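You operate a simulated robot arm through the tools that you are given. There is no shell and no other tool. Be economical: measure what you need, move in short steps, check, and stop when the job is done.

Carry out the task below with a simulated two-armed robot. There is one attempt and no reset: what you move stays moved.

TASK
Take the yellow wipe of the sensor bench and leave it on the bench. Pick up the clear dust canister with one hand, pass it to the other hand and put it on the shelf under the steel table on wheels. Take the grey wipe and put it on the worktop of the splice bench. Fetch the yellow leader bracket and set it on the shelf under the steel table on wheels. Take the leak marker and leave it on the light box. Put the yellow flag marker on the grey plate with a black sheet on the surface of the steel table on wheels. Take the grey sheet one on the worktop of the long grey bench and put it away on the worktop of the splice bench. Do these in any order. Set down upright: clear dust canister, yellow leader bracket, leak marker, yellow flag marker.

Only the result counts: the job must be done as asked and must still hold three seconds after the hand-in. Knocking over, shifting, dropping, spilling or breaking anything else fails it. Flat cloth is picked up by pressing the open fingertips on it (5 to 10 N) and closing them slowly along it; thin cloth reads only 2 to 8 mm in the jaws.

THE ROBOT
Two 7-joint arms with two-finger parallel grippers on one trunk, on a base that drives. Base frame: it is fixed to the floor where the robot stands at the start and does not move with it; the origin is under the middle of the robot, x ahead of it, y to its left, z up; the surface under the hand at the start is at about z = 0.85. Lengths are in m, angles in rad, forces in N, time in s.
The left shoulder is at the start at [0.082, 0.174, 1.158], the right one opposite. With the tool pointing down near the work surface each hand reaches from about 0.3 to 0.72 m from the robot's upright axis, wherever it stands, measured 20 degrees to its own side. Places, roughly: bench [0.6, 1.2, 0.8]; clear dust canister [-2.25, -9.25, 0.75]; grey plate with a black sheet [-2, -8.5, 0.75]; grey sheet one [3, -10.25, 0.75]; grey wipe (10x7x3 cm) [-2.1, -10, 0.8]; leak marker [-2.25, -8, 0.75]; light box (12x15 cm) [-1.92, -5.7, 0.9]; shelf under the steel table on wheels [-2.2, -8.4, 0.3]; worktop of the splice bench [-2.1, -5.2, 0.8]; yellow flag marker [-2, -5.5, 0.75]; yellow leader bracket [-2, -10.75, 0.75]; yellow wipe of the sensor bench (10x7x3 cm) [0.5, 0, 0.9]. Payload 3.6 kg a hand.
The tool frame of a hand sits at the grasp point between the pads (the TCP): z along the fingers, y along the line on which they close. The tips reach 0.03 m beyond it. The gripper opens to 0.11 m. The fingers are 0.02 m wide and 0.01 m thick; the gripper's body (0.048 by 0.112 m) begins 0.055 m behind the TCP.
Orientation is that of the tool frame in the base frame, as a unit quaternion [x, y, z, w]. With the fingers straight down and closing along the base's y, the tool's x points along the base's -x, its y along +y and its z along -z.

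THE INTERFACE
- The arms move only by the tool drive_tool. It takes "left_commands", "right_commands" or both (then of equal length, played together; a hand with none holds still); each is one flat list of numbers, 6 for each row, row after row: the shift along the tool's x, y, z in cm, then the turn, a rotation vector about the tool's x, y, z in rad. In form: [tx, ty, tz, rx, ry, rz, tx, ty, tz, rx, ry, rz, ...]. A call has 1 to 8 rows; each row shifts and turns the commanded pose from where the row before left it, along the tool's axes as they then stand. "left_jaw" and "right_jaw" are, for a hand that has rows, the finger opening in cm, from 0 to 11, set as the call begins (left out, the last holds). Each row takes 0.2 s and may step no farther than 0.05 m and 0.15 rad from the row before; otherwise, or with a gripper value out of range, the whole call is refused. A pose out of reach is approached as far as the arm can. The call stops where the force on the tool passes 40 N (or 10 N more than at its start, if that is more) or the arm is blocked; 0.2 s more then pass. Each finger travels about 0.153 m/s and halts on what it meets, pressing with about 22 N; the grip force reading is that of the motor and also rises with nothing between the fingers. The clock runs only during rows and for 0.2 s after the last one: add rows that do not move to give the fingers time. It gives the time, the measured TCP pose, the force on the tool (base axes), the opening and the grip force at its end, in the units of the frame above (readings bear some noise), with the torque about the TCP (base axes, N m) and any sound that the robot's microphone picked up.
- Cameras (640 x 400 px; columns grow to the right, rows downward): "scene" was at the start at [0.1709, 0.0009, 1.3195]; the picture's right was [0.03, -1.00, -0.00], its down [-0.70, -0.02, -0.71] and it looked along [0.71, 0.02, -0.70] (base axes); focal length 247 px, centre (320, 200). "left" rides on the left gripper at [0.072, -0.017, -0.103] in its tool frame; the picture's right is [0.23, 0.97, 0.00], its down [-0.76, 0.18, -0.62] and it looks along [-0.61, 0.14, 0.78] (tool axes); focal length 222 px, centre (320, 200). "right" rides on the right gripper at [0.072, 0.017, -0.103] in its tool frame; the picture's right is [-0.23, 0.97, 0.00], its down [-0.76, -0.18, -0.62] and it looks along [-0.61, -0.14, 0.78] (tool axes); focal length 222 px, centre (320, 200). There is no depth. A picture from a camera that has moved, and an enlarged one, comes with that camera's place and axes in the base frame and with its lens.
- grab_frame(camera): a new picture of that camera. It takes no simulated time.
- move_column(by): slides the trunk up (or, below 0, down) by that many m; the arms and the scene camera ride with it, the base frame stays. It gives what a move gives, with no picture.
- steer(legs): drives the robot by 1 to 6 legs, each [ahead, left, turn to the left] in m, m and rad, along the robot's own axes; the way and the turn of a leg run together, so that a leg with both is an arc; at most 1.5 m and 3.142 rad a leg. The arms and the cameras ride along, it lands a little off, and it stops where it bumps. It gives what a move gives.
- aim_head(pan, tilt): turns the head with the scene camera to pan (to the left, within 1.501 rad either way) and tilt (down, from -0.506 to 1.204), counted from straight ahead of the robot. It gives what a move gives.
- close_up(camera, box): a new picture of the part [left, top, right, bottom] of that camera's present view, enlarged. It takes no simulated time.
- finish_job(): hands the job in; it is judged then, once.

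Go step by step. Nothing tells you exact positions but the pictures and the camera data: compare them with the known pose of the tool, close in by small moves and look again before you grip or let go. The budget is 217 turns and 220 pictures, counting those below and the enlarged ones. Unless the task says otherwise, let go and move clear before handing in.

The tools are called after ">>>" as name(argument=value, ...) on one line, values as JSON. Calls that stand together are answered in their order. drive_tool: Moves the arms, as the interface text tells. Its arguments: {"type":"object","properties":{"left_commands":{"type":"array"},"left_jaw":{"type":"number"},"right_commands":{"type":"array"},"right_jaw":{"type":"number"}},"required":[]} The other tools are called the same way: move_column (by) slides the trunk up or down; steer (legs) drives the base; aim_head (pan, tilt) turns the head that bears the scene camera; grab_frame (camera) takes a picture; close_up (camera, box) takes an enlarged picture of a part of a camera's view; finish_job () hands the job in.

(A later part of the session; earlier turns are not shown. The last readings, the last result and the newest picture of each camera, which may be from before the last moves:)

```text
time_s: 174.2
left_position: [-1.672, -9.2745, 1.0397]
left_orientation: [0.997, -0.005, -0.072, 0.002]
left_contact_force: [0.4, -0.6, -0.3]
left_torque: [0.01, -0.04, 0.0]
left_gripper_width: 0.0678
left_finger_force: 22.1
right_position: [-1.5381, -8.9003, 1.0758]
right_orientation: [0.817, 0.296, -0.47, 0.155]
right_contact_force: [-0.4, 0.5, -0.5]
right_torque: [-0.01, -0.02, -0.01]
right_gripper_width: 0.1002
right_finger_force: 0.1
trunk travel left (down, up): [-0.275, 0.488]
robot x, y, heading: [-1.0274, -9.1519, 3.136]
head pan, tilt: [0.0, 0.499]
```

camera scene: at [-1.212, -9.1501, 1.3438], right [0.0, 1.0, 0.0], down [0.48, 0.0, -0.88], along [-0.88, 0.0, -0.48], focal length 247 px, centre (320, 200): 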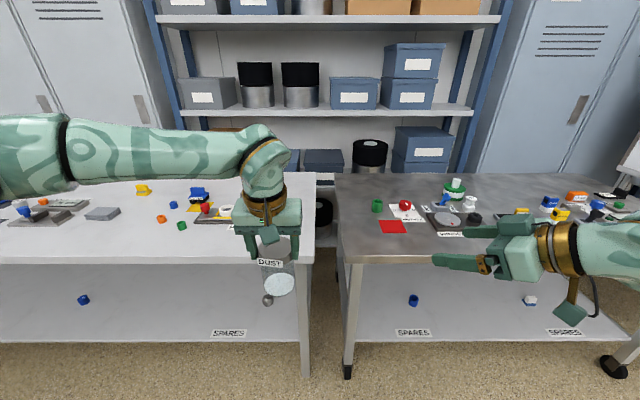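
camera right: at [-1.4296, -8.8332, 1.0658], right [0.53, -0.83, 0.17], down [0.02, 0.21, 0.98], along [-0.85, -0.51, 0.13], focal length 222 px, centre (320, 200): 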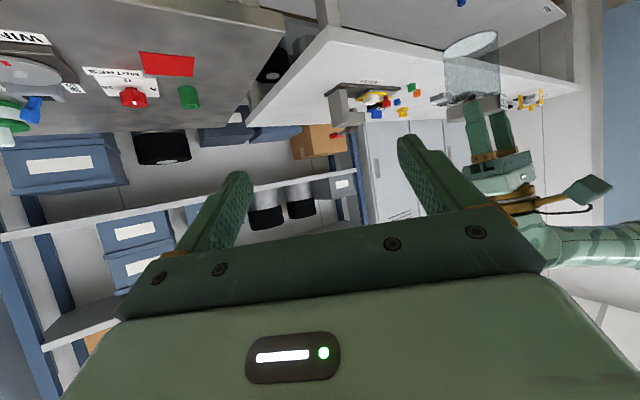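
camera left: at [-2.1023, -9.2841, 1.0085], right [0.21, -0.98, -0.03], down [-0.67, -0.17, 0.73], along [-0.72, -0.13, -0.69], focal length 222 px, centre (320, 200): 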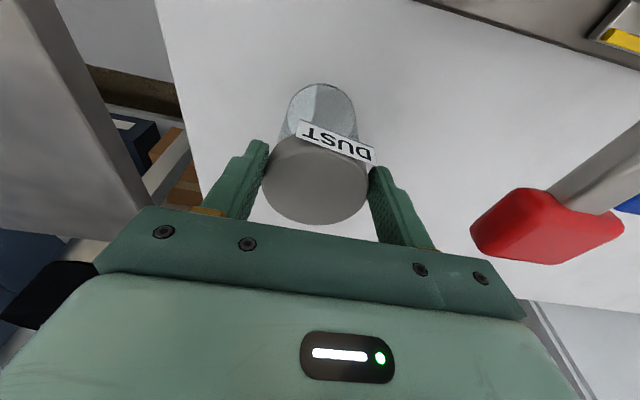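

>>> drive_tool(right_commands=[-0.36, 2.63, 2.7, 0, 0, 0, -0.36, 2.63, 2.7, 0, 0, 0, -0.36, 2.63, 2.7, 0, 0, 0, -0.36, 2.63, 2.7, 0, 0, 0, -0.36, 2.63, 2.7, 0, 0, 0, -0.36, 2.63, 2.7, 0, 0, 0, -0.36, 2.63, 2.7, 0, 0, 0, -0.36, 2.63, 2.7, 0, 0, 0])

>>> grab_frame(camera="right")

>>> grab_frame(camera="scene")

```text
time_s: 176.0
left_position: [-1.6718, -9.2753, 1.0392]
left_orientation: [0.997, -0.004, -0.073, 0.002]
left_contact_force: [0.0, 0.4, -1.0]
left_torque: [0.0, -0.01, 0.01]
left_gripper_width: 0.0675
left_finger_force: 21.8
right_position: [-1.5725, -9.1022, 0.9998]
right_orientation: [0.816, 0.297, -0.47, 0.157]
right_contact_force: [1.2, -0.1, 0.1]
right_torque: [-0.02, 0.0, -0.01]
right_gripper_width: 0.0999
right_finger_force: 0.0
right hand out of reach, approached as far as the arm can: row 6, 7, 8
trunk travel left (down, up): [-0.275, 0.488]
robot x, y, heading: [-1.0292, -9.1477, 3.134]
head pan, tilt: [0.0, 0.499]
```

```text
139 pictures are left
camera right: at [-1.4635, -9.0344, 0.9903], right [0.53, -0.83, 0.17], down [0.02, 0.21, 0.98], along [-0.85, -0.51, 0.13], focal length 222 px, centre (320, 200)
```

right: 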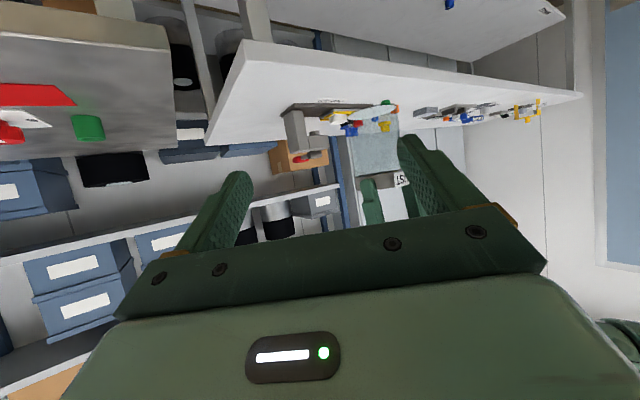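

```text
138 pictures are left
camera scene: at [-1.2118, -9.1496, 1.3438], right [0.0, 1.0, 0.0], down [0.48, 0.0, -0.88], along [-0.88, 0.0, -0.48], focal length 247 px, centre (320, 200)
```

scene: 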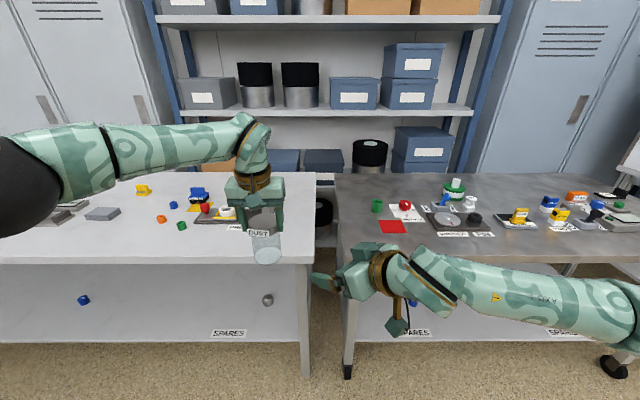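

The right wrist stops there, so instead I'll bring the canister to the right hand along its approach line. First align.

>>> drive_tool(left_commands=[-0.4, -2.9, -0.5, 0, 0, 0, -0.4, -2.9, -0.5, 0, 0, 0, -0.2, -2.8, -0.5, 0, 0, 0, 0, 0, 0, 0, 0, 0])

>>> grab_frame(camera="right")

>>> grab_frame(camera="left")

```text
time_s: 177.0
left_position: [-1.6785, -9.19, 1.056]
left_orientation: [0.997, -0.004, -0.073, 0.0]
left_contact_force: [0.0, -0.2, -0.4]
left_torque: [0.0, -0.04, 0.0]
left_gripper_width: 0.0675
left_finger_force: 22.0
right_position: [-1.572, -9.1019, 0.9991]
right_orientation: [0.817, 0.297, -0.469, 0.156]
right_contact_force: [-0.2, 0.2, -0.3]
right_torque: [-0.01, -0.01, -0.01]
right_gripper_width: 0.1001
right_finger_force: 0.0
trunk travel left (down, up): [-0.275, 0.488]
robot x, y, heading: [-1.0278, -9.1471, 3.136]
head pan, tilt: [0.0, 0.499]
```

```text
137 pictures are left
camera right: at [-1.4638, -9.0347, 0.9902], right [0.53, -0.83, 0.17], down [0.02, 0.21, 0.98], along [-0.85, -0.51, 0.13], focal length 222 px, centre (320, 200)
```

right: 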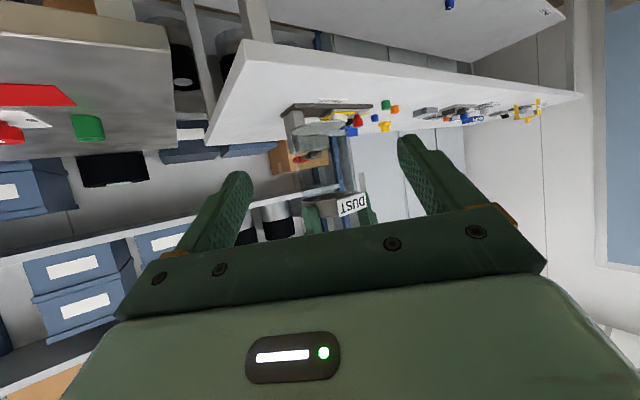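

```text
136 pictures are left
camera left: at [-1.5924, -9.1735, 1.1459], right [0.22, -0.98, -0.03], down [-0.67, -0.17, 0.73], along [-0.71, -0.14, -0.69], focal length 222 px, centre (320, 200)
```

left: 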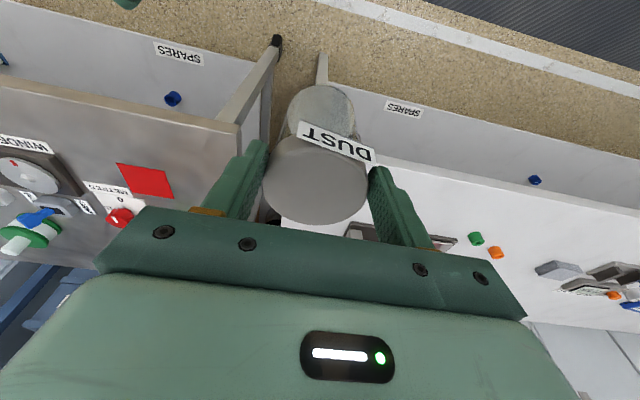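

The canister is about 12 cm tall (bottom at 0.943), giving good room. I'll bring it halfway into the right jaws and check.

>>> drive_tool(left_commands=[2.4, -2.05, -0.6, 0, 0, 0, 2.4, -2.05, -0.6, 0, 0, 0, 0, 0, 0, 0, 0, 0])

>>> grab_frame(camera="right")

>>> grab_frame(camera="scene")

```text
time_s: 177.8
left_position: [-1.6302, -9.1481, 1.0596]
left_orientation: [0.997, -0.004, -0.073, 0.001]
left_contact_force: [-0.7, 0.2, -1.3]
left_torque: [0.0, -0.02, -0.04]
left_gripper_width: 0.0675
left_finger_force: 21.8
right_position: [-1.5724, -9.1018, 1.0013]
right_orientation: [0.817, 0.297, -0.469, 0.156]
right_contact_force: [-0.7, 0.6, -0.4]
right_torque: [-0.03, 0.01, 0.0]
right_gripper_width: 0.1002
right_finger_force: 0.1
trunk travel left (down, up): [-0.275, 0.488]
robot x, y, heading: [-1.0315, -9.148, 3.136]
head pan, tilt: [0.0, 0.499]
```

```text
135 pictures are left
camera right: at [-1.4639, -9.0343, 0.99], right [0.53, -0.83, 0.17], down [0.02, 0.21, 0.98], along [-0.85, -0.51, 0.13], focal length 222 px, centre (320, 200)
```

right: 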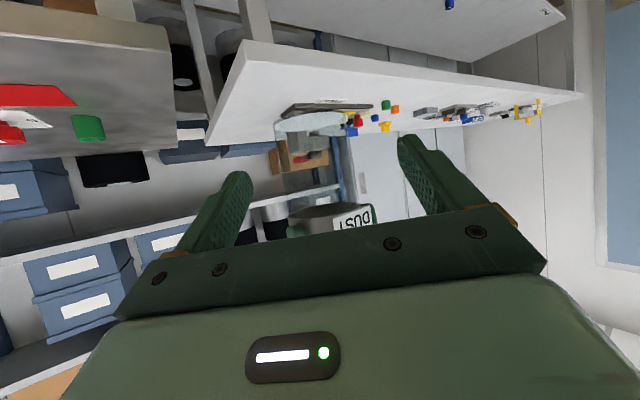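

```text
134 pictures are left
camera scene: at [-1.2125, -9.1499, 1.3437], right [0.0, 1.0, 0.0], down [0.48, 0.0, -0.88], along [-0.88, 0.0, -0.48], focal length 247 px, centre (320, 200)
```

scene: 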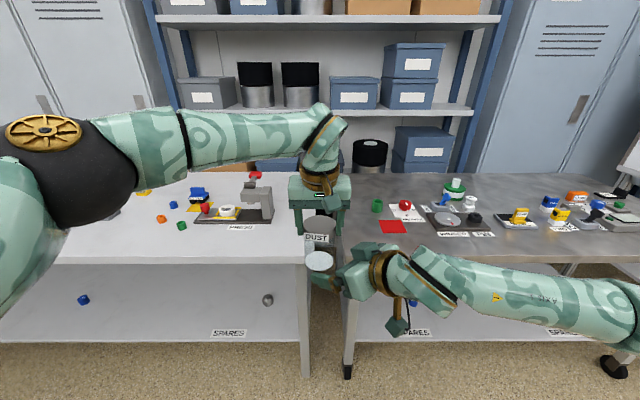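

>>> drive_tool(left_commands=[2.5, -1.8, -0.8, 0, 0, 0, 2.6, -1.8, -0.8, 0, 0, 0, 0, 0, 0, 0, 0, 0])

>>> grab_frame(camera="right")

>>> close_up(camera="scene", box=[240, 140, 460, 340])

```text
time_s: 178.6
left_position: [-1.5758, -9.1115, 1.068]
left_orientation: [0.997, -0.005, -0.073, 0.001]
left_contact_force: [-0.5, 0.8, -1.4]
left_torque: [-0.02, -0.04, -0.01]
left_gripper_width: 0.0674
left_finger_force: 21.9
right_position: [-1.5727, -9.1016, 1.0002]
right_orientation: [0.817, 0.296, -0.47, 0.155]
right_contact_force: [0.3, -0.6, 0.7]
right_torque: [0.03, 0.01, 0.0]
right_gripper_width: 0.1
right_finger_force: 0.0
trunk travel left (down, up): [-0.275, 0.488]
robot x, y, heading: [-1.0313, -9.1528, 3.142]
head pan, tilt: [0.0, 0.499]
```

```text
133 pictures are left
camera right: at [-1.464, -9.0342, 0.99], right [0.53, -0.83, 0.17], down [0.02, 0.21, 0.98], along [-0.85, -0.51, 0.13], focal length 222 px, centre (320, 200)
```

right: 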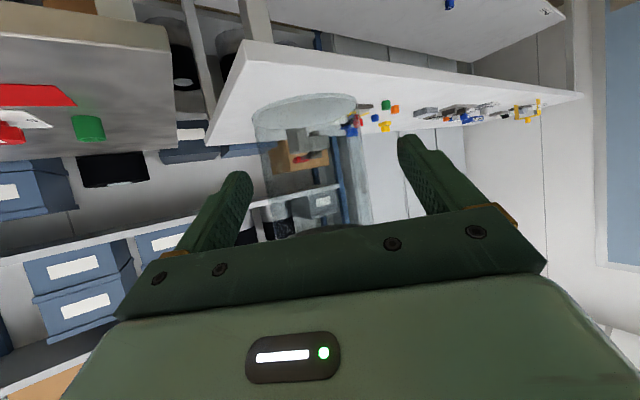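

```text
2.00 times, centred on (350, 240) of scene
camera zoom: at [-1.2125, -9.1498, 1.3437], right [0.0, 1.0, 0.0], down [0.48, 0.0, -0.88], along [-0.88, 0.0, -0.48], focal length 494 px, centre (260, 120)
```

zoom: 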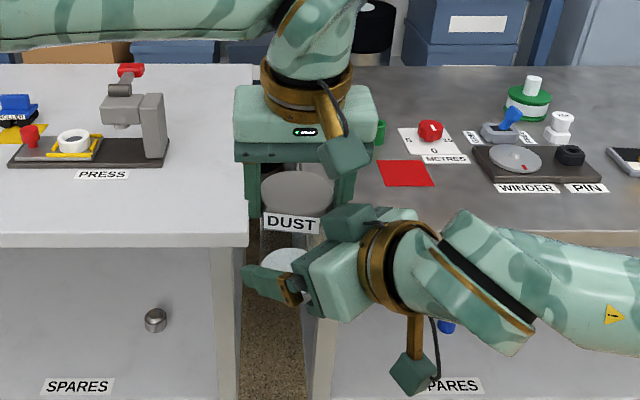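

The canister is about 1 cm off the jaw centre; correcting, then closing the right hand.

>>> drive_tool(left_commands=[0.5, 0.8, 0, 0, 0, 0, 0, 0, 0, 0, 0, 0])

>>> drive_tool(right_commands=[0, 0, 0, 0, 0, 0, 0, 0, 0, 0, 0, 0, 0, 0, 0, 0, 0, 0], right_jaw=7.4)

>>> grab_frame(camera="right")

```text
time_s: 179.2
left_position: [-1.5705, -9.1194, 1.0669]
left_orientation: [0.997, -0.004, -0.073, 0.001]
left_contact_force: [-2.9, 1.7, -0.1]
left_torque: [-0.01, -0.03, 0.2]
left_gripper_width: 0.0676
left_finger_force: 21.9
right_position: [-1.5724, -9.1012, 0.9989]
right_orientation: [0.817, 0.298, -0.469, 0.156]
right_contact_force: [3.4, -1.9, -0.3]
right_torque: [0.15, 0.26, -0.1]
right_gripper_width: 0.1002
right_finger_force: 0.0
trunk travel left (down, up): [-0.275, 0.488]
robot x, y, heading: [-1.0315, -9.1495, 3.136]
head pan, tilt: [0.0, 0.499]
```

```text
time_s: 180.0
left_position: [-1.5721, -9.1202, 1.0671]
left_orientation: [0.997, -0.004, -0.073, 0.002]
left_contact_force: [-6.8, 5.9, -1.1]
left_torque: [0.38, 0.47, 0.0]
left_gripper_width: 0.0677
left_finger_force: 22.2
right_position: [-1.5724, -9.1027, 0.9995]
right_orientation: [0.816, 0.298, -0.469, 0.158]
right_contact_force: [8.0, -6.2, -0.1]
right_torque: [0.01, 0.0, 0.1]
right_gripper_width: 0.0772
right_finger_force: 3.7
trunk travel left (down, up): [-0.275, 0.488]
robot x, y, heading: [-1.0306, -9.1473, 3.136]
head pan, tilt: [0.0, 0.499]
```

```text
131 pictures are left
camera right: at [-1.4634, -9.0343, 0.9901], right [0.53, -0.83, 0.17], down [0.02, 0.21, 0.98], along [-0.85, -0.51, 0.13], focal length 222 px, centre (320, 200)
```

right: 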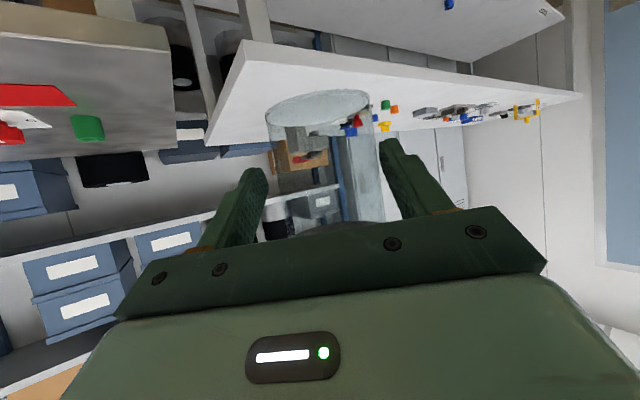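

The canister presses on one finger (≈6 mm off-centre the other way). Shift it back and close further.

>>> drive_tool(left_commands=[-0.4, -0.55, 0, 0, 0, 0, 0, 0, 0, 0, 0, 0])

>>> drive_tool(right_commands=[0, 0, 0, 0, 0, 0, 0, 0, 0, 0, 0, 0, 0, 0, 0, 0, 0, 0], right_jaw=4)

```text
time_s: 180.6
left_position: [-1.5755, -9.1151, 1.0677]
left_orientation: [0.997, -0.004, -0.072, 0.002]
left_contact_force: [0.3, 0.1, -2.3]
left_torque: [0.03, -0.02, 0.02]
left_gripper_width: 0.0675
left_finger_force: 21.8
right_position: [-1.5731, -9.101, 0.9995]
right_orientation: [0.817, 0.295, -0.47, 0.154]
right_contact_force: [-0.1, 0.2, 0.4]
right_torque: [0.01, -0.05, 0.02]
right_gripper_width: 0.0741
right_finger_force: 0.1
trunk travel left (down, up): [-0.275, 0.488]
robot x, y, heading: [-1.0278, -9.1509, 3.136]
head pan, tilt: [0.0, 0.499]
```

```text
time_s: 181.4
left_position: [-1.5742, -9.1146, 1.0682]
left_orientation: [0.997, -0.004, -0.071, 0.001]
left_contact_force: [8.9, -9.4, -0.1]
left_torque: [-0.32, -0.38, 0.3]
left_gripper_width: 0.0679
left_finger_force: 22.3
right_position: [-1.5733, -9.1001, 1.0003]
right_orientation: [0.817, 0.295, -0.47, 0.155]
right_contact_force: [-9.3, 8.8, -0.4]
right_torque: [-0.29, -0.24, -0.4]
right_gripper_width: 0.0693
right_finger_force: 22.4
trunk travel left (down, up): [-0.275, 0.488]
robot x, y, heading: [-1.028, -9.1462, 3.135]
head pan, tilt: [0.0, 0.499]
```

Both hands hold it. Relieve the small side force, then open the left hand and lift it clear.

>>> drive_tool(left_commands=[0.15, 0.2, 0, 0, 0, 0, 0, 0, 0, 0, 0, 0])

>>> drive_tool(left_commands=[0, 0, 0, 0, 0, 0, 0, 0, 0, 0, 0, 0, 0, 0, -1, 0, 0, 0, 0, 0, -3, 0, 0, 0, 0, 0, -4, 0, 0, 0], left_jaw=10)

>>> grab_frame(camera="scene")

>>> grab_frame(camera="right")

```text
time_s: 182.0
left_position: [-1.573, -9.1167, 1.0694]
left_orientation: [0.997, -0.005, -0.072, 0.002]
left_contact_force: [6.6, -3.6, -0.9]
left_torque: [0.05, -0.25, 0.22]
left_gripper_width: 0.0677
left_finger_force: 21.7
right_position: [-1.5734, -9.1012, 1.0009]
right_orientation: [0.817, 0.298, -0.469, 0.157]
right_contact_force: [-6.1, 3.4, 0.3]
right_torque: [-0.25, -0.21, -0.27]
right_gripper_width: 0.069
right_finger_force: 21.8
trunk travel left (down, up): [-0.275, 0.488]
robot x, y, heading: [-1.0292, -9.1449, 3.137]
head pan, tilt: [0.0, 0.499]
```

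```text
time_s: 183.2
left_position: [-1.5616, -9.1154, 1.1486]
left_orientation: [0.997, -0.005, -0.073, 0.002]
left_contact_force: [0.0, 0.6, -0.3]
left_torque: [-0.01, 0.02, 0.01]
left_gripper_width: 0.1002
left_finger_force: 0.0
right_position: [-1.5714, -9.1011, 0.9996]
right_orientation: [0.816, 0.297, -0.47, 0.157]
right_contact_force: [-0.7, 0.1, -0.4]
right_torque: [0.01, -0.03, 0.04]
right_gripper_width: 0.0691
right_finger_force: 22.0
trunk travel left (down, up): [-0.275, 0.488]
robot x, y, heading: [-1.0309, -9.1484, 3.134]
head pan, tilt: [0.0, 0.499]
```

```text
130 pictures are left
camera scene: at [-1.2114, -9.1494, 1.3439], right [0.0, 1.0, 0.0], down [0.48, 0.0, -0.88], along [-0.88, 0.0, -0.48], focal length 247 px, centre (320, 200)
```

scene: 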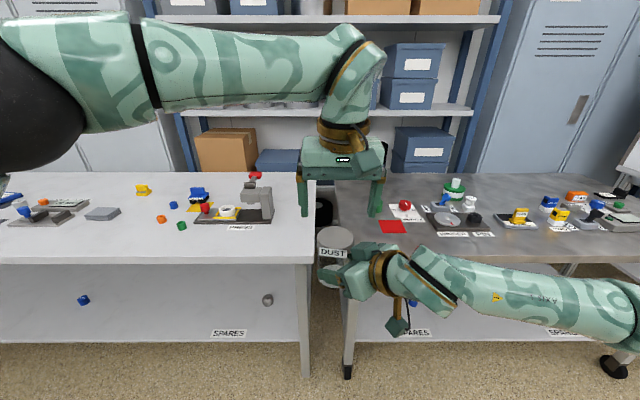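

```text
129 pictures are left
camera right: at [-1.4632, -9.0339, 0.9905], right [0.53, -0.83, 0.17], down [0.02, 0.21, 0.98], along [-0.85, -0.51, 0.13], focal length 222 px, centre (320, 200)
```

right: 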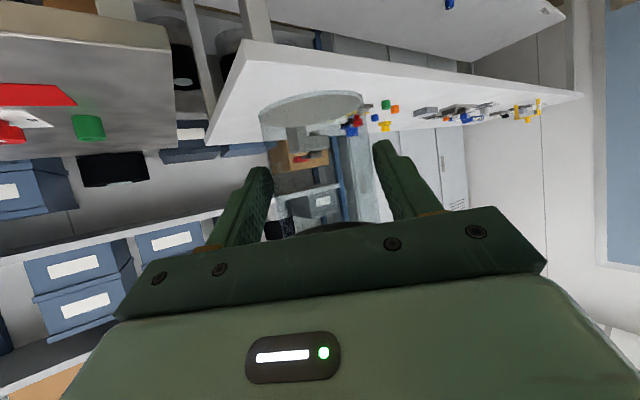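

Handover done. Now move the left hand away and turn the right hand straight ahead again.

>>> drive_tool(left_commands=[0.5, 4, -2, 0, 0, 0, 0.5, 4, 0, 0, 0, 0, 1, 4, 0, 0, 0, 0, 2, 4, 0, 0, 0, 0, 3, 4, 0, 0, 0, 0])

>>> drive_tool(right_commands=[0, 0, 0, 0.129, 0.004, 0.076, 0, 0, 0, 0.129, 0.004, 0.076, 0, 0, 0, 0.129, 0.004, 0.076, 0, 0, 0, 0.129, 0.004, 0.076, 0, 0, 0, 0.0586, 0.0017, 0.0345])

>>> grab_frame(camera="scene")

```text
time_s: 184.4
left_position: [-1.4904, -9.3175, 1.1563]
left_orientation: [0.997, -0.004, -0.074, 0.001]
left_contact_force: [0.8, -0.4, -0.4]
left_torque: [0.03, -0.01, -0.02]
left_gripper_width: 0.1004
left_finger_force: 0.1
right_position: [-1.5715, -9.1025, 1.0006]
right_orientation: [0.816, 0.297, -0.47, 0.155]
right_contact_force: [0.3, -0.3, 0.5]
right_torque: [0.05, -0.03, -0.01]
right_gripper_width: 0.0692
right_finger_force: 22.0
trunk travel left (down, up): [-0.275, 0.488]
robot x, y, heading: [-1.0325, -9.1504, 3.14]
head pan, tilt: [0.0, 0.499]
```

```text
time_s: 185.6
left_position: [-1.493, -9.3179, 1.1569]
left_orientation: [0.997, -0.004, -0.072, 0.001]
left_contact_force: [0.4, -0.1, 0.2]
left_torque: [0.01, -0.01, -0.03]
left_gripper_width: 0.1003
left_finger_force: 0.1
right_position: [-1.573, -9.1024, 0.9993]
right_orientation: [0.817, 0.297, -0.47, 0.156]
right_contact_force: [0.1, 0.3, 1.0]
right_torque: [0.0, -0.03, 0.02]
right_gripper_width: 0.0693
right_finger_force: 21.7
right hand out of reach, approached as far as the arm can: row 1, 2, 3, 4, 5
trunk travel left (down, up): [-0.275, 0.488]
robot x, y, heading: [-1.0287, -9.1484, 3.138]
head pan, tilt: [0.0, 0.499]
```

```text
128 pictures are left
camera scene: at [-1.2121, -9.1498, 1.3438], right [0.0, 1.0, 0.0], down [0.48, 0.0, -0.88], along [-0.88, 0.0, -0.48], focal length 247 px, centre (320, 200)
```

scene: 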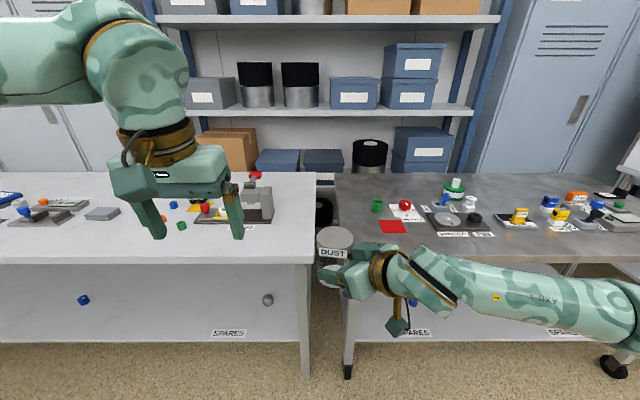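

Move the right hand back out to the right first, then yaw.

>>> drive_tool(right_commands=[1.58, -2.72, -2.54, 0, 0, 0, 1.58, -2.72, -2.54, 0, 0, 0, 1.58, -2.72, -2.54, 0, 0, 0, 1.58, -2.72, -2.54, 0, 0, 0, 1.58, -2.72, -2.54, 0, 0, 0])

>>> drive_tool(right_commands=[0, 0, 0, 0.129, 0.004, 0.076, 0, 0, 0, 0.129, 0.004, 0.076, 0, 0, 0, 0.129, 0.004, 0.076, 0, 0, 0, 0.129, 0.004, 0.076, 0, 0, 0, 0.0586, 0.0017, 0.0345])

>>> grab_frame(camera="scene")

```text
time_s: 186.8
left_position: [-1.4921, -9.3165, 1.1575]
left_orientation: [0.997, -0.004, -0.073, 0.001]
left_contact_force: [0.2, 1.1, -0.1]
left_torque: [0.0, 0.05, 0.0]
left_gripper_width: 0.1001
left_finger_force: 0.1
right_position: [-1.5413, -8.8998, 1.0011]
right_orientation: [0.817, 0.296, -0.47, 0.156]
right_contact_force: [0.4, -0.1, -0.4]
right_torque: [0.06, -0.03, -0.01]
right_gripper_width: 0.0689
right_finger_force: 22.3
trunk travel left (down, up): [-0.275, 0.488]
robot x, y, heading: [-1.0308, -9.15, 3.134]
head pan, tilt: [0.0, 0.499]
```

```text
time_s: 188.0
left_position: [-1.4934, -9.3159, 1.1566]
left_orientation: [0.997, -0.004, -0.072, 0.002]
left_contact_force: [0.1, 0.3, 0.3]
left_torque: [0.01, 0.01, 0.0]
left_gripper_width: 0.0999
left_finger_force: 0.0
right_position: [-1.5316, -8.8694, 1.0141]
right_orientation: [0.862, 0.116, -0.491, 0.054]
right_contact_force: [-0.2, -0.3, -0.3]
right_torque: [0.03, -0.02, 0.03]
right_gripper_width: 0.0689
right_finger_force: 21.6
right hand out of reach, approached as far as the arm can: row 3, 4, 5
trunk travel left (down, up): [-0.275, 0.488]
robot x, y, heading: [-1.0325, -9.1491, 3.137]
head pan, tilt: [0.0, 0.499]
```

```text
127 pictures are left
camera scene: at [-1.2128, -9.15, 1.3436], right [0.0, 1.0, 0.0], down [0.48, 0.0, -0.88], along [-0.88, 0.0, -0.48], focal length 247 px, centre (320, 200)
```

scene: 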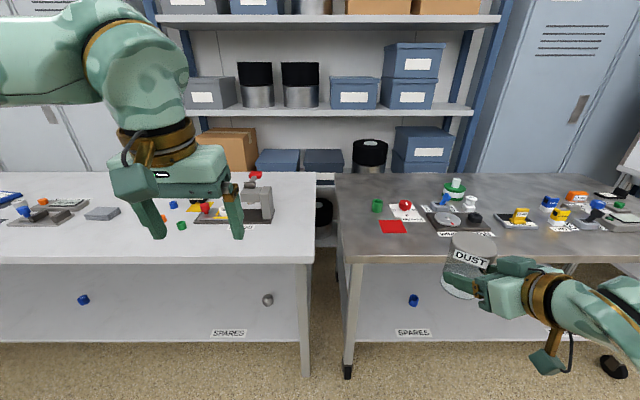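

>>> drive_tool(right_commands=[-3, -0.1, -1.8, 0, 0, 0, -3, -0.1, -1.8, 0, 0, 0, 0, 0, 0, 0.104, 0.0026, 0.0623, 0, 0, 0, 0.104, 0.0026, 0.0623])

```text
time_s: 189.0
left_position: [-1.4917, -9.3158, 1.1572]
left_orientation: [0.997, -0.004, -0.072, 0.001]
left_contact_force: [-0.6, 0.5, -0.4]
left_torque: [0.01, 0.0, 0.02]
left_gripper_width: 0.1001
left_finger_force: 0.1
right_position: [-1.53, -8.8727, 1.0849]
right_orientation: [0.867, 0.058, -0.495, 0.02]
right_contact_force: [-0.4, -0.3, -0.2]
right_torque: [0.03, -0.01, 0.0]
right_gripper_width: 0.0692
right_finger_force: 22.1
right hand out of reach, approached as far as the arm can: row 4
trunk travel left (down, up): [-0.275, 0.488]
robot x, y, heading: [-1.0264, -9.1485, 3.14]
head pan, tilt: [0.0, 0.499]
```

Good enough. Now retract the left hand, strafe in front of the steel table's shelf and lower the trunk.

>>> drive_tool(left_commands=[4, 0, 0, 0, 0, 0, 4, 0, 0, 0, 0, 0, 4, 0, 0, 0, 0, 0, 4, 0, 0, 0, 0, 0])

>>> steer(legs=[[0, -0.47, 0]])

>>> move_column(by=-0.27)

>>> aim_head(pan=-0.2, tilt=0.5)

>>> grab_frame(camera="scene")

```text
time_s: 190.0
left_position: [-1.3318, -9.3187, 1.1337]
left_orientation: [0.997, -0.003, -0.073, 0.002]
left_contact_force: [0.1, -0.2, -0.2]
left_torque: [-0.01, 0.03, 0.0]
left_gripper_width: 0.0998
left_finger_force: 0.0
right_position: [-1.5296, -8.8725, 1.0857]
right_orientation: [0.867, 0.058, -0.495, 0.019]
right_contact_force: [-0.1, 0.5, -0.9]
right_torque: [-0.03, -0.03, -0.02]
right_gripper_width: 0.0688
right_finger_force: 22.7
trunk travel left (down, up): [-0.275, 0.488]
robot x, y, heading: [-1.0325, -9.1504, 3.135]
head pan, tilt: [0.0, 0.499]
```

```text
time_s: 192.8
left_position: [-1.3318, -8.8476, 1.1328]
left_orientation: [0.997, -0.005, -0.072, 0.001]
left_contact_force: [-0.1, 0.7, -0.4]
left_torque: [-0.05, 0.0, 0.03]
left_gripper_width: 0.1
left_finger_force: 0.0
right_position: [-1.5277, -8.4013, 1.0849]
right_orientation: [0.867, 0.058, -0.495, 0.02]
right_contact_force: [-0.2, 1.3, -0.6]
right_torque: [-0.01, -0.06, -0.02]
right_gripper_width: 0.0688
right_finger_force: 21.8
trunk travel left (down, up): [-0.275, 0.488]
robot x, y, heading: [-1.0237, -8.6805, 3.137]
head pan, tilt: [0.0, 0.499]
```

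```text
time_s: 195.6
left_position: [-1.4079, -8.8468, 0.8058]
left_orientation: [0.998, -0.005, 0.068, 0.0]
left_contact_force: [0.3, 0.1, 0.2]
left_torque: [-0.01, 0.01, 0.02]
left_gripper_width: 0.1
left_finger_force: 0.0
right_position: [-1.5869, -8.4026, 0.6941]
right_orientation: [0.932, 0.054, -0.358, 0.029]
right_contact_force: [0.1, -0.7, -1.2]
right_torque: [0.01, -0.02, 0.01]
right_gripper_width: 0.0688
right_finger_force: 21.6
trunk travel left (down, up): [-0.005, 0.758]
robot x, y, heading: [-1.0261, -8.6776, 3.136]
head pan, tilt: [0.0, 0.499]
```

```text
time_s: 196.3
left_position: [-1.4085, -8.8483, 0.805]
left_orientation: [0.998, -0.005, 0.069, 0.001]
left_contact_force: [-0.8, 0.4, 0.3]
left_torque: [0.01, 0.01, -0.02]
left_gripper_width: 0.1001
left_finger_force: 0.1
right_position: [-1.5867, -8.4018, 0.693]
right_orientation: [0.932, 0.053, -0.358, 0.029]
right_contact_force: [-0.4, 0.1, -1.5]
right_torque: [0.0, -0.03, -0.01]
right_gripper_width: 0.0685
right_finger_force: 22.3
trunk travel left (down, up): [-0.005, 0.758]
robot x, y, heading: [-1.0248, -8.6755, 3.136]
head pan, tilt: [-0.201, 0.499]
```

```text
126 pictures are left
camera scene: at [-1.3641, -8.6596, 1.0572], right [0.2, 0.98, 0.0], down [0.47, -0.1, -0.88], along [-0.86, 0.18, -0.48], focal length 247 px, centre (320, 200)
```

scene: 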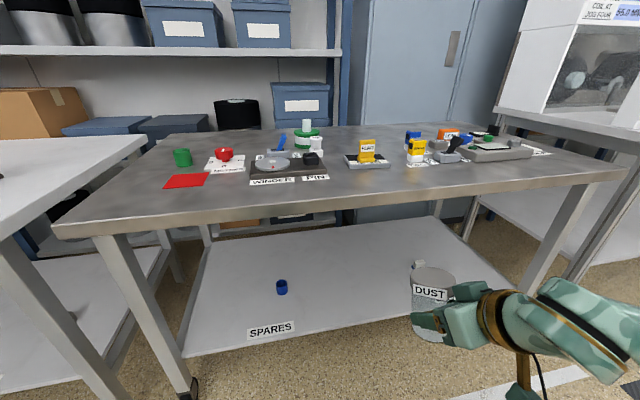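

The trunk leans forward as it lowers, so the hand pitch changed by 0.30 rad. I'll restore the pitch, then lower the hand. Shelf level triangulates to about z 0.26.

>>> drive_tool(right_commands=[0, 0, 0, 0, -0.15, 0, 0, 0, 0, 0, -0.15, 0, 3.4, 0.1, 2.0, 0, 0, 0, 3.4, 0.1, 2.0, 0, 0, 0, 3.4, 0.1, 2.0, 0, 0, 0, 3.4, 0.1, 2.0, 0, 0, 0])

>>> grab_frame(camera="scene")

```text
time_s: 197.7
left_position: [-1.4082, -8.8472, 0.805]
left_orientation: [0.998, -0.005, 0.069, 0.001]
left_contact_force: [-0.2, 0.2, 0.7]
left_torque: [-0.01, 0.05, 0.04]
left_gripper_width: 0.0997
left_finger_force: 0.1
right_position: [-1.5954, -8.3772, 0.7041]
right_orientation: [0.903, 0.054, -0.424, 0.048]
right_contact_force: [0.5, 0.9, -1.0]
right_torque: [0.0, -0.06, 0.0]
right_gripper_width: 0.0687
right_finger_force: 21.8
right hand out of reach, approached as far as the arm can: row 1, 2, 3, 4, 5, 6
trunk travel left (down, up): [-0.005, 0.758]
robot x, y, heading: [-1.0252, -8.6786, 3.139]
head pan, tilt: [-0.201, 0.499]
```

```text
125 pictures are left
camera scene: at [-1.3641, -8.6595, 1.0572], right [0.2, 0.98, 0.0], down [0.47, -0.1, -0.88], along [-0.86, 0.18, -0.48], focal length 247 px, centre (320, 200)
```

scene: 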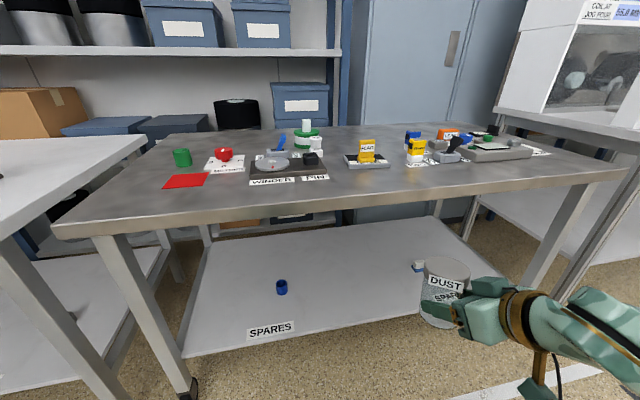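

The hand is too close to the shoulder. Back the base 0.25 m, extend the hand forward, then pitch and lower.

>>> steer(legs=[[-0.25, 0, 0]])

>>> drive_tool(right_commands=[-2.55, 0, 3.08, 0, 0, 0, -2.55, 0, 3.08, 0, 0, 0, -2.55, 0, 3.08, 0, 0, 0, -2.55, 0, 3.08, 0, 0, 0, 0, 0, 0, 0, -0.1, 0, 0, 0, 0, 0, -0.08, 0, 3.4, 0.1, 2.0, 0, 0, 0, 3.4, 0.1, 2.0, 0, 0, 0])

>>> grab_frame(camera="scene")

```text
time_s: 199.6
left_position: [-1.1591, -8.8471, 0.8057]
left_orientation: [0.998, -0.005, 0.068, 0.001]
left_contact_force: [-0.2, -0.3, 0.7]
left_torque: [0.0, -0.02, 0.01]
left_gripper_width: 0.0998
left_finger_force: 0.1
right_position: [-1.3455, -8.3778, 0.7047]
right_orientation: [0.903, 0.053, -0.424, 0.047]
right_contact_force: [0.6, 0.0, -1.3]
right_torque: [-0.02, -0.06, -0.02]
right_gripper_width: 0.0683
right_finger_force: 21.9
trunk travel left (down, up): [-0.005, 0.758]
robot x, y, heading: [-0.7783, -8.6802, 3.137]
head pan, tilt: [-0.201, 0.499]
```

```text
time_s: 201.3
left_position: [-1.1594, -8.8482, 0.8048]
left_orientation: [0.998, -0.006, 0.069, 0.001]
left_contact_force: [0.8, 0.1, -0.6]
left_torque: [0.02, 0.03, -0.01]
left_gripper_width: 0.0997
left_finger_force: 0.1
right_position: [-1.4941, -8.3748, 0.689]
right_orientation: [0.865, 0.052, -0.495, 0.059]
right_contact_force: [-0.3, -0.7, -1.0]
right_torque: [-0.04, -0.02, 0.01]
right_gripper_width: 0.0689
right_finger_force: 22.3
right hand out of reach, approached as far as the arm can: row 6, 7, 8
trunk travel left (down, up): [-0.005, 0.758]
robot x, y, heading: [-0.7811, -8.6773, 3.136]
head pan, tilt: [-0.201, 0.499]
```

```text
124 pictures are left
camera scene: at [-1.1149, -8.6604, 1.0571], right [0.21, 0.98, 0.0], down [0.47, -0.1, -0.88], along [-0.86, 0.18, -0.48], focal length 247 px, centre (320, 200)
```

scene: 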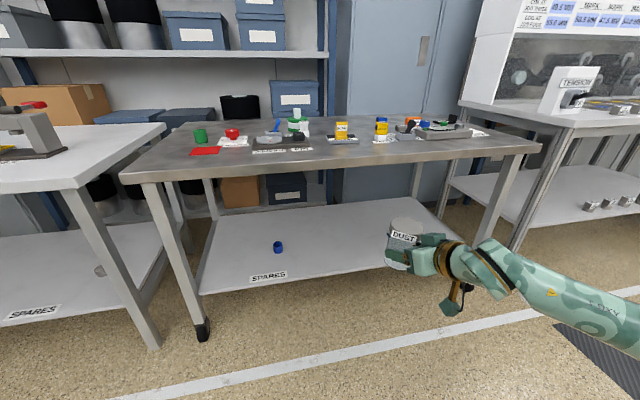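

Pitch is right but it won't lower in this wrist pose. I'll yaw the hand inward (its comfortable direction) and try descending.

>>> drive_tool(right_commands=[0, 0, 0, -0.129, 0.008, -0.075, 0, 0, 0, -0.129, 0.008, -0.075, 0, 0, 0, -0.129, 0.008, -0.075, 3.45, -0.2, 2, 0, 0, 0, 3.45, -0.2, 2, 0, 0, 0, 3.45, -0.2, 2, 0, 0, 0])

```text
time_s: 202.8
left_position: [-1.1594, -8.8474, 0.8051]
left_orientation: [0.998, -0.006, 0.069, 0.002]
left_contact_force: [0.7, 0.4, -0.2]
left_torque: [0.0, -0.02, -0.03]
left_gripper_width: 0.1
left_finger_force: 0.0
right_position: [-1.4969, -8.3797, 0.5678]
right_orientation: [0.837, 0.215, -0.483, 0.145]
right_contact_force: [0.2, 0.7, -1.9]
right_torque: [0.03, -0.01, -0.01]
right_gripper_width: 0.0688
right_finger_force: 22.1
right hand out of reach, approached as far as the arm can: row 3
trunk travel left (down, up): [-0.005, 0.758]
robot x, y, heading: [-0.7768, -8.6791, 3.138]
head pan, tilt: [-0.201, 0.499]
```

Working. Continue down and fix the small roll error.

>>> drive_tool(right_commands=[2.96, -0.12, 1.68, 0.03, 0.017, -0.052, 2.96, 0, 1.7, 0, 0, 0, 2.96, 0, 1.7, 0, 0, 0, 2.96, 0, 1.7, 0, 0, 0, 2.96, 0, 1.7, 0, 0, 0])

>>> grab_frame(camera="scene")

>>> grab_frame(camera="right")

```text
time_s: 203.9
left_position: [-1.1605, -8.8498, 0.8051]
left_orientation: [0.998, -0.006, 0.069, 0.002]
left_contact_force: [-0.6, 0.7, 0.5]
left_torque: [-0.01, 0.0, -0.01]
left_gripper_width: 0.0999
left_finger_force: 0.0
right_position: [-1.4964, -8.3741, 0.3991]
right_orientation: [0.837, 0.231, -0.481, 0.118]
right_contact_force: [0.3, 0.8, -0.3]
right_torque: [0.0, 0.0, 0.01]
right_gripper_width: 0.0686
right_finger_force: 22.2
trunk travel left (down, up): [-0.005, 0.758]
robot x, y, heading: [-0.7742, -8.6758, 3.133]
head pan, tilt: [-0.201, 0.499]
```

```text
123 pictures are left
camera scene: at [-1.1151, -8.6606, 1.057], right [0.21, 0.98, 0.0], down [0.47, -0.1, -0.88], along [-0.86, 0.18, -0.48], focal length 247 px, centre (320, 200)
```

scene: 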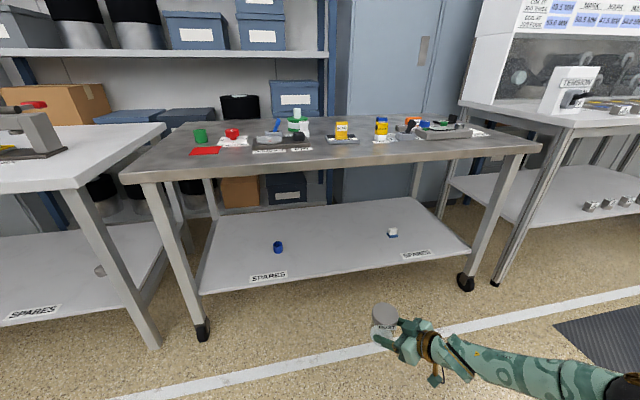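

```text
122 pictures are left
camera right: at [-1.3785, -8.3255, 0.3885], right [0.39, -0.9, 0.17], down [0.05, 0.21, 0.98], along [-0.92, -0.37, 0.13], focal length 222 px, centre (320, 200)
```

right: 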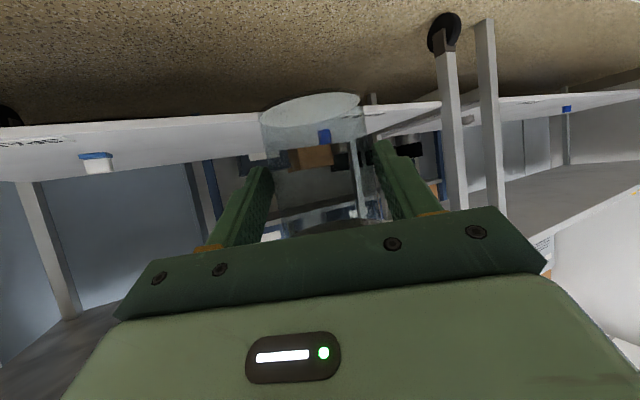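

Orientation now matches the grasp exactly, with the bottom ~9 cm above shelf level. Drive in under the table.

>>> steer(legs=[[0.38, 0, 0]])

>>> aim_head(pan=-0.4, tilt=0.9)

>>> grab_frame(camera="scene")

>>> grab_frame(camera="right")

```text
time_s: 206.3
left_position: [-1.5407, -8.8446, 0.805]
left_orientation: [0.998, -0.007, 0.07, 0.001]
left_contact_force: [0.7, -0.9, -0.4]
left_torque: [0.01, 0.02, -0.02]
left_gripper_width: 0.1001
left_finger_force: 0.1
right_position: [-1.8758, -8.3701, 0.3987]
right_orientation: [0.838, 0.229, -0.482, 0.118]
right_contact_force: [0.5, 0.4, -0.6]
right_torque: [-0.01, -0.04, -0.01]
right_gripper_width: 0.0686
right_finger_force: 22.4
trunk travel left (down, up): [-0.005, 0.758]
robot x, y, heading: [-1.1626, -8.6765, 3.13]
head pan, tilt: [-0.201, 0.499]
```

```text
time_s: 207.2
left_position: [-1.541, -8.8444, 0.8054]
left_orientation: [0.998, -0.006, 0.069, 0.001]
left_contact_force: [-0.2, -0.2, 0.9]
left_torque: [-0.04, -0.01, 0.01]
left_gripper_width: 0.1003
left_finger_force: 0.0
right_position: [-1.8753, -8.3689, 0.3991]
right_orientation: [0.838, 0.23, -0.481, 0.117]
right_contact_force: [0.6, 0.3, -1.1]
right_torque: [0.03, -0.06, 0.02]
right_gripper_width: 0.0685
right_finger_force: 22.1
trunk travel left (down, up): [-0.005, 0.758]
robot x, y, heading: [-1.1583, -8.6779, 3.135]
head pan, tilt: [-0.4, 0.901]
```

```text
121 pictures are left
camera scene: at [-1.4752, -8.6454, 1.0233], right [0.4, 0.92, 0.0], down [0.72, -0.31, -0.62], along [-0.57, 0.25, -0.78], focal length 247 px, centre (320, 200)
```

scene: 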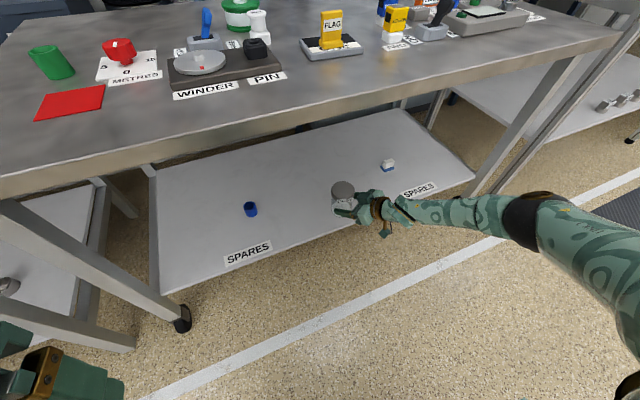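

```text
120 pictures are left
camera right: at [-1.7577, -8.321, 0.389], right [0.39, -0.91, 0.17], down [0.05, 0.21, 0.98], along [-0.92, -0.37, 0.13], focal length 222 px, centre (320, 200)
```

right: 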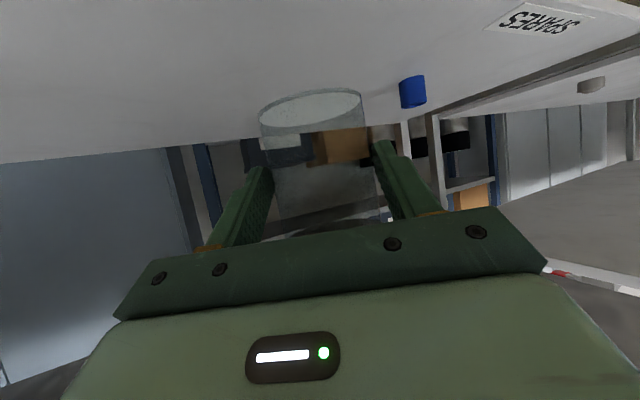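

Continue 9 cm further in, then lower to contact.

>>> steer(legs=[[0.09, 0, 0]])

>>> drive_tool(right_commands=[2.6, 0.08, 1.5, 0, 0, 0, 2.6, 0.08, 1.5, 0, 0, 0, 0, 0, 0, 0, 0, 0])

>>> grab_frame(camera="right")

>>> close_up(camera="scene", box=[220, 100, 480, 270])

```text
time_s: 208.3
left_position: [-1.6307, -8.8428, 0.8057]
left_orientation: [0.998, -0.008, 0.069, 0.001]
left_contact_force: [-0.2, 0.0, -0.7]
left_torque: [0.02, 0.01, -0.01]
left_gripper_width: 0.0999
left_finger_force: 0.1
right_position: [-1.9665, -8.3689, 0.3986]
right_orientation: [0.837, 0.228, -0.483, 0.117]
right_contact_force: [-0.1, -0.4, -0.6]
right_torque: [0.01, -0.02, 0.02]
right_gripper_width: 0.0688
right_finger_force: 21.3
trunk travel left (down, up): [-0.005, 0.758]
robot x, y, heading: [-1.2525, -8.6746, 3.134]
head pan, tilt: [-0.4, 0.901]
```

```text
time_s: 209.1
left_position: [-1.6318, -8.843, 0.8065]
left_orientation: [0.998, -0.008, 0.069, 0.001]
left_contact_force: [0.4, -1.0, -0.1]
left_torque: [-0.02, 0.03, 0.02]
left_gripper_width: 0.1003
left_finger_force: 0.0
right_position: [-1.9641, -8.3699, 0.3408]
right_orientation: [0.838, 0.229, -0.481, 0.118]
right_contact_force: [0.1, -0.7, -2.1]
right_torque: [0.01, -0.04, -0.03]
right_gripper_width: 0.0687
right_finger_force: 21.5
trunk travel left (down, up): [-0.005, 0.758]
robot x, y, heading: [-1.2497, -8.6743, 3.128]
head pan, tilt: [-0.4, 0.901]
```

```text
119 pictures are left
camera right: at [-1.8465, -8.3204, 0.3299], right [0.39, -0.91, 0.17], down [0.05, 0.21, 0.98], along [-0.92, -0.37, 0.13], focal length 222 px, centre (320, 200)
```

right: 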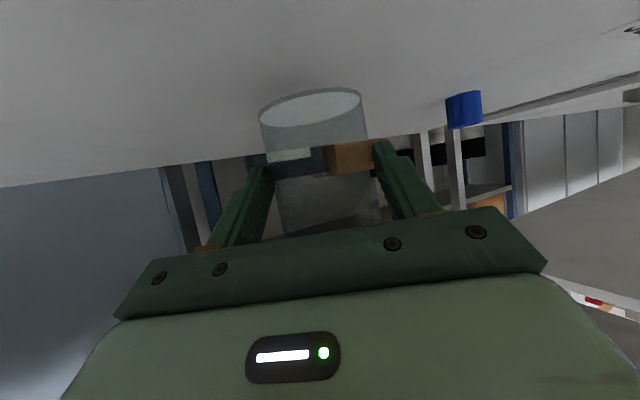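

```text
2.35 times, centred on (350, 185) of scene
camera zoom: at [-1.5655, -8.6443, 1.0233], right [0.4, 0.92, 0.0], down [0.72, -0.31, -0.62], along [-0.57, 0.25, -0.78], focal length 582 px, centre (249, 235)
```

zoom: 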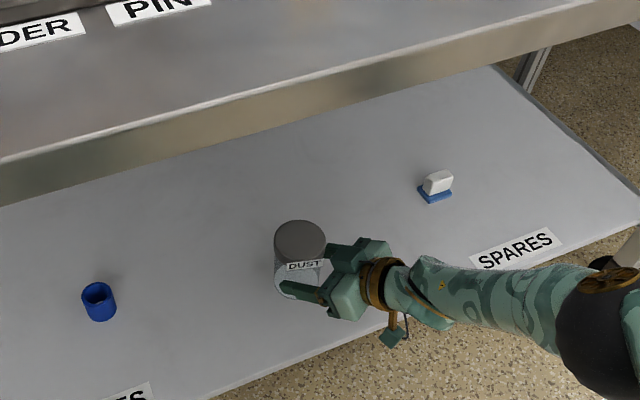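

>>> drive_tool(right_commands=[0.86, 0.02, 0.5, 0, 0, 0, 0.86, 0.02, 0.5, 0, 0, 0, 0, 0, 0, 0, 0, 0])

>>> drive_tool(right_commands=[0.6, 0.02, 0.35, 0, 0, 0, 0, 0, 0, 0, 0, 0])

>>> drive_tool(right_commands=[0.5, 0.02, 0.3, 0, 0, 0, 0, 0, 0, 0, 0, 0])

```text
time_s: 209.9
left_position: [-1.6298, -8.8435, 0.8052]
left_orientation: [0.998, -0.008, 0.07, 0.001]
left_contact_force: [-0.3, -0.5, -0.2]
left_torque: [-0.01, 0.0, 0.0]
left_gripper_width: 0.0998
left_finger_force: 0.1
right_position: [-1.9592, -8.3752, 0.3314]
right_orientation: [0.838, 0.229, -0.482, 0.117]
right_contact_force: [0.1, 0.4, -1.3]
right_torque: [0.03, -0.02, 0.01]
right_gripper_width: 0.0684
right_finger_force: 22.2
right hand out of reach, approached as far as the arm can: row 1, 2
trunk travel left (down, up): [-0.005, 0.758]
robot x, y, heading: [-1.2518, -8.6764, 3.128]
head pan, tilt: [-0.4, 0.901]
```

```text
time_s: 210.5
left_position: [-1.6307, -8.8426, 0.8038]
left_orientation: [0.998, -0.007, 0.07, 0.001]
left_contact_force: [0.2, 0.6, -0.3]
left_torque: [-0.02, -0.01, -0.01]
left_gripper_width: 0.1001
left_finger_force: 0.0
right_position: [-1.9591, -8.3752, 0.3269]
right_orientation: [0.837, 0.23, -0.482, 0.118]
right_contact_force: [1.0, 0.3, -0.7]
right_torque: [0.04, -0.03, 0.01]
right_gripper_width: 0.0686
right_finger_force: 22.4
right hand out of reach, approached as far as the arm can: row 1
trunk travel left (down, up): [-0.005, 0.758]
robot x, y, heading: [-1.2494, -8.6753, 3.131]
head pan, tilt: [-0.4, 0.901]
```

```text
time_s: 211.1
left_position: [-1.6305, -8.8432, 0.8055]
left_orientation: [0.998, -0.008, 0.068, 0.001]
left_contact_force: [-0.6, 0.1, 0.5]
left_torque: [0.01, -0.02, 0.0]
left_gripper_width: 0.0999
left_finger_force: 0.1
right_position: [-1.9584, -8.3776, 0.3262]
right_orientation: [0.837, 0.229, -0.482, 0.118]
right_contact_force: [0.9, 0.0, -1.4]
right_torque: [0.01, 0.01, -0.01]
right_gripper_width: 0.0683
right_finger_force: 22.4
right hand out of reach, approached as far as the arm can: row 1
trunk travel left (down, up): [-0.005, 0.758]
robot x, y, heading: [-1.2502, -8.6756, 3.13]
head pan, tilt: [-0.4, 0.901]
```

Reach limit about 2 cm above the shelf. I'll raise slightly, pull the hand in 9 cm, raise the left hand out of the way, drive forward 9 cm and lower again.

>>> drive_tool(right_commands=[-2.6, -0.08, -1.5, 0, 0, 0, 1.3, 1.5, -2.27, 0, 0, 0, 1.3, 1.5, -2.27, 0, 0, 0, 1.3, 1.5, -2.27, 0, 0, 0, 0, 0, 0, 0, 0, 0], left_commands=[0, 0, -4, 0, 0, 0, 0, 0, -4, 0, 0, 0, 0, 0, -4, 0, 0, 0, 0, 0, -4, 0, 0, 0, 0, 0, -3, 0, 0, 0])

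>>> steer(legs=[[0.09, 0, 0]])

>>> grab_frame(camera="scene")

```text
time_s: 212.3
left_position: [-1.6553, -8.8411, 0.9933]
left_orientation: [0.998, -0.009, 0.069, 0.002]
left_contact_force: [0.3, 0.4, -1.2]
left_torque: [-0.01, 0.01, -0.02]
left_gripper_width: 0.1002
left_finger_force: 0.2
right_position: [-1.8671, -8.3766, 0.3556]
right_orientation: [0.838, 0.23, -0.481, 0.118]
right_contact_force: [-0.3, 0.1, -2.1]
right_torque: [0.03, -0.03, 0.0]
right_gripper_width: 0.0685
right_finger_force: 22.0
trunk travel left (down, up): [-0.005, 0.758]
robot x, y, heading: [-1.2496, -8.673, 3.13]
head pan, tilt: [-0.4, 0.901]
```

```text
time_s: 213.4
left_position: [-1.7475, -8.8425, 0.9924]
left_orientation: [0.998, -0.008, 0.069, 0.001]
left_contact_force: [-0.5, -0.2, 0.7]
left_torque: [-0.02, 0.02, 0.01]
left_gripper_width: 0.0997
left_finger_force: 0.1
right_position: [-1.9581, -8.3752, 0.3553]
right_orientation: [0.838, 0.229, -0.482, 0.117]
right_contact_force: [-0.8, -0.5, -2.0]
right_torque: [0.01, 0.0, 0.0]
right_gripper_width: 0.0685
right_finger_force: 22.2
trunk travel left (down, up): [-0.005, 0.758]
robot x, y, heading: [-1.3379, -8.6711, 3.131]
head pan, tilt: [-0.4, 0.901]
```

```text
117 pictures are left
camera scene: at [-1.6561, -8.643, 1.023], right [0.4, 0.92, 0.0], down [0.72, -0.31, -0.62], along [-0.57, 0.25, -0.78], focal length 247 px, centre (320, 200)
```

scene: 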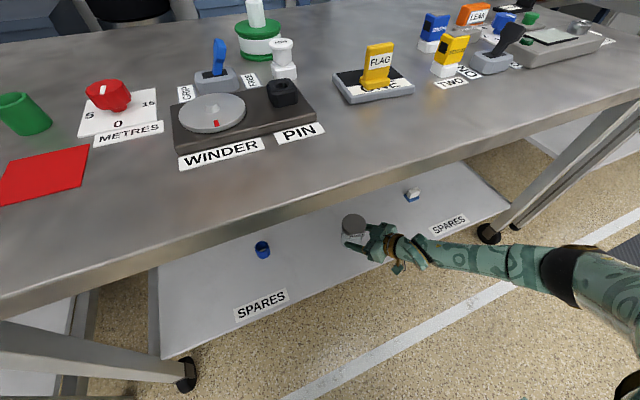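

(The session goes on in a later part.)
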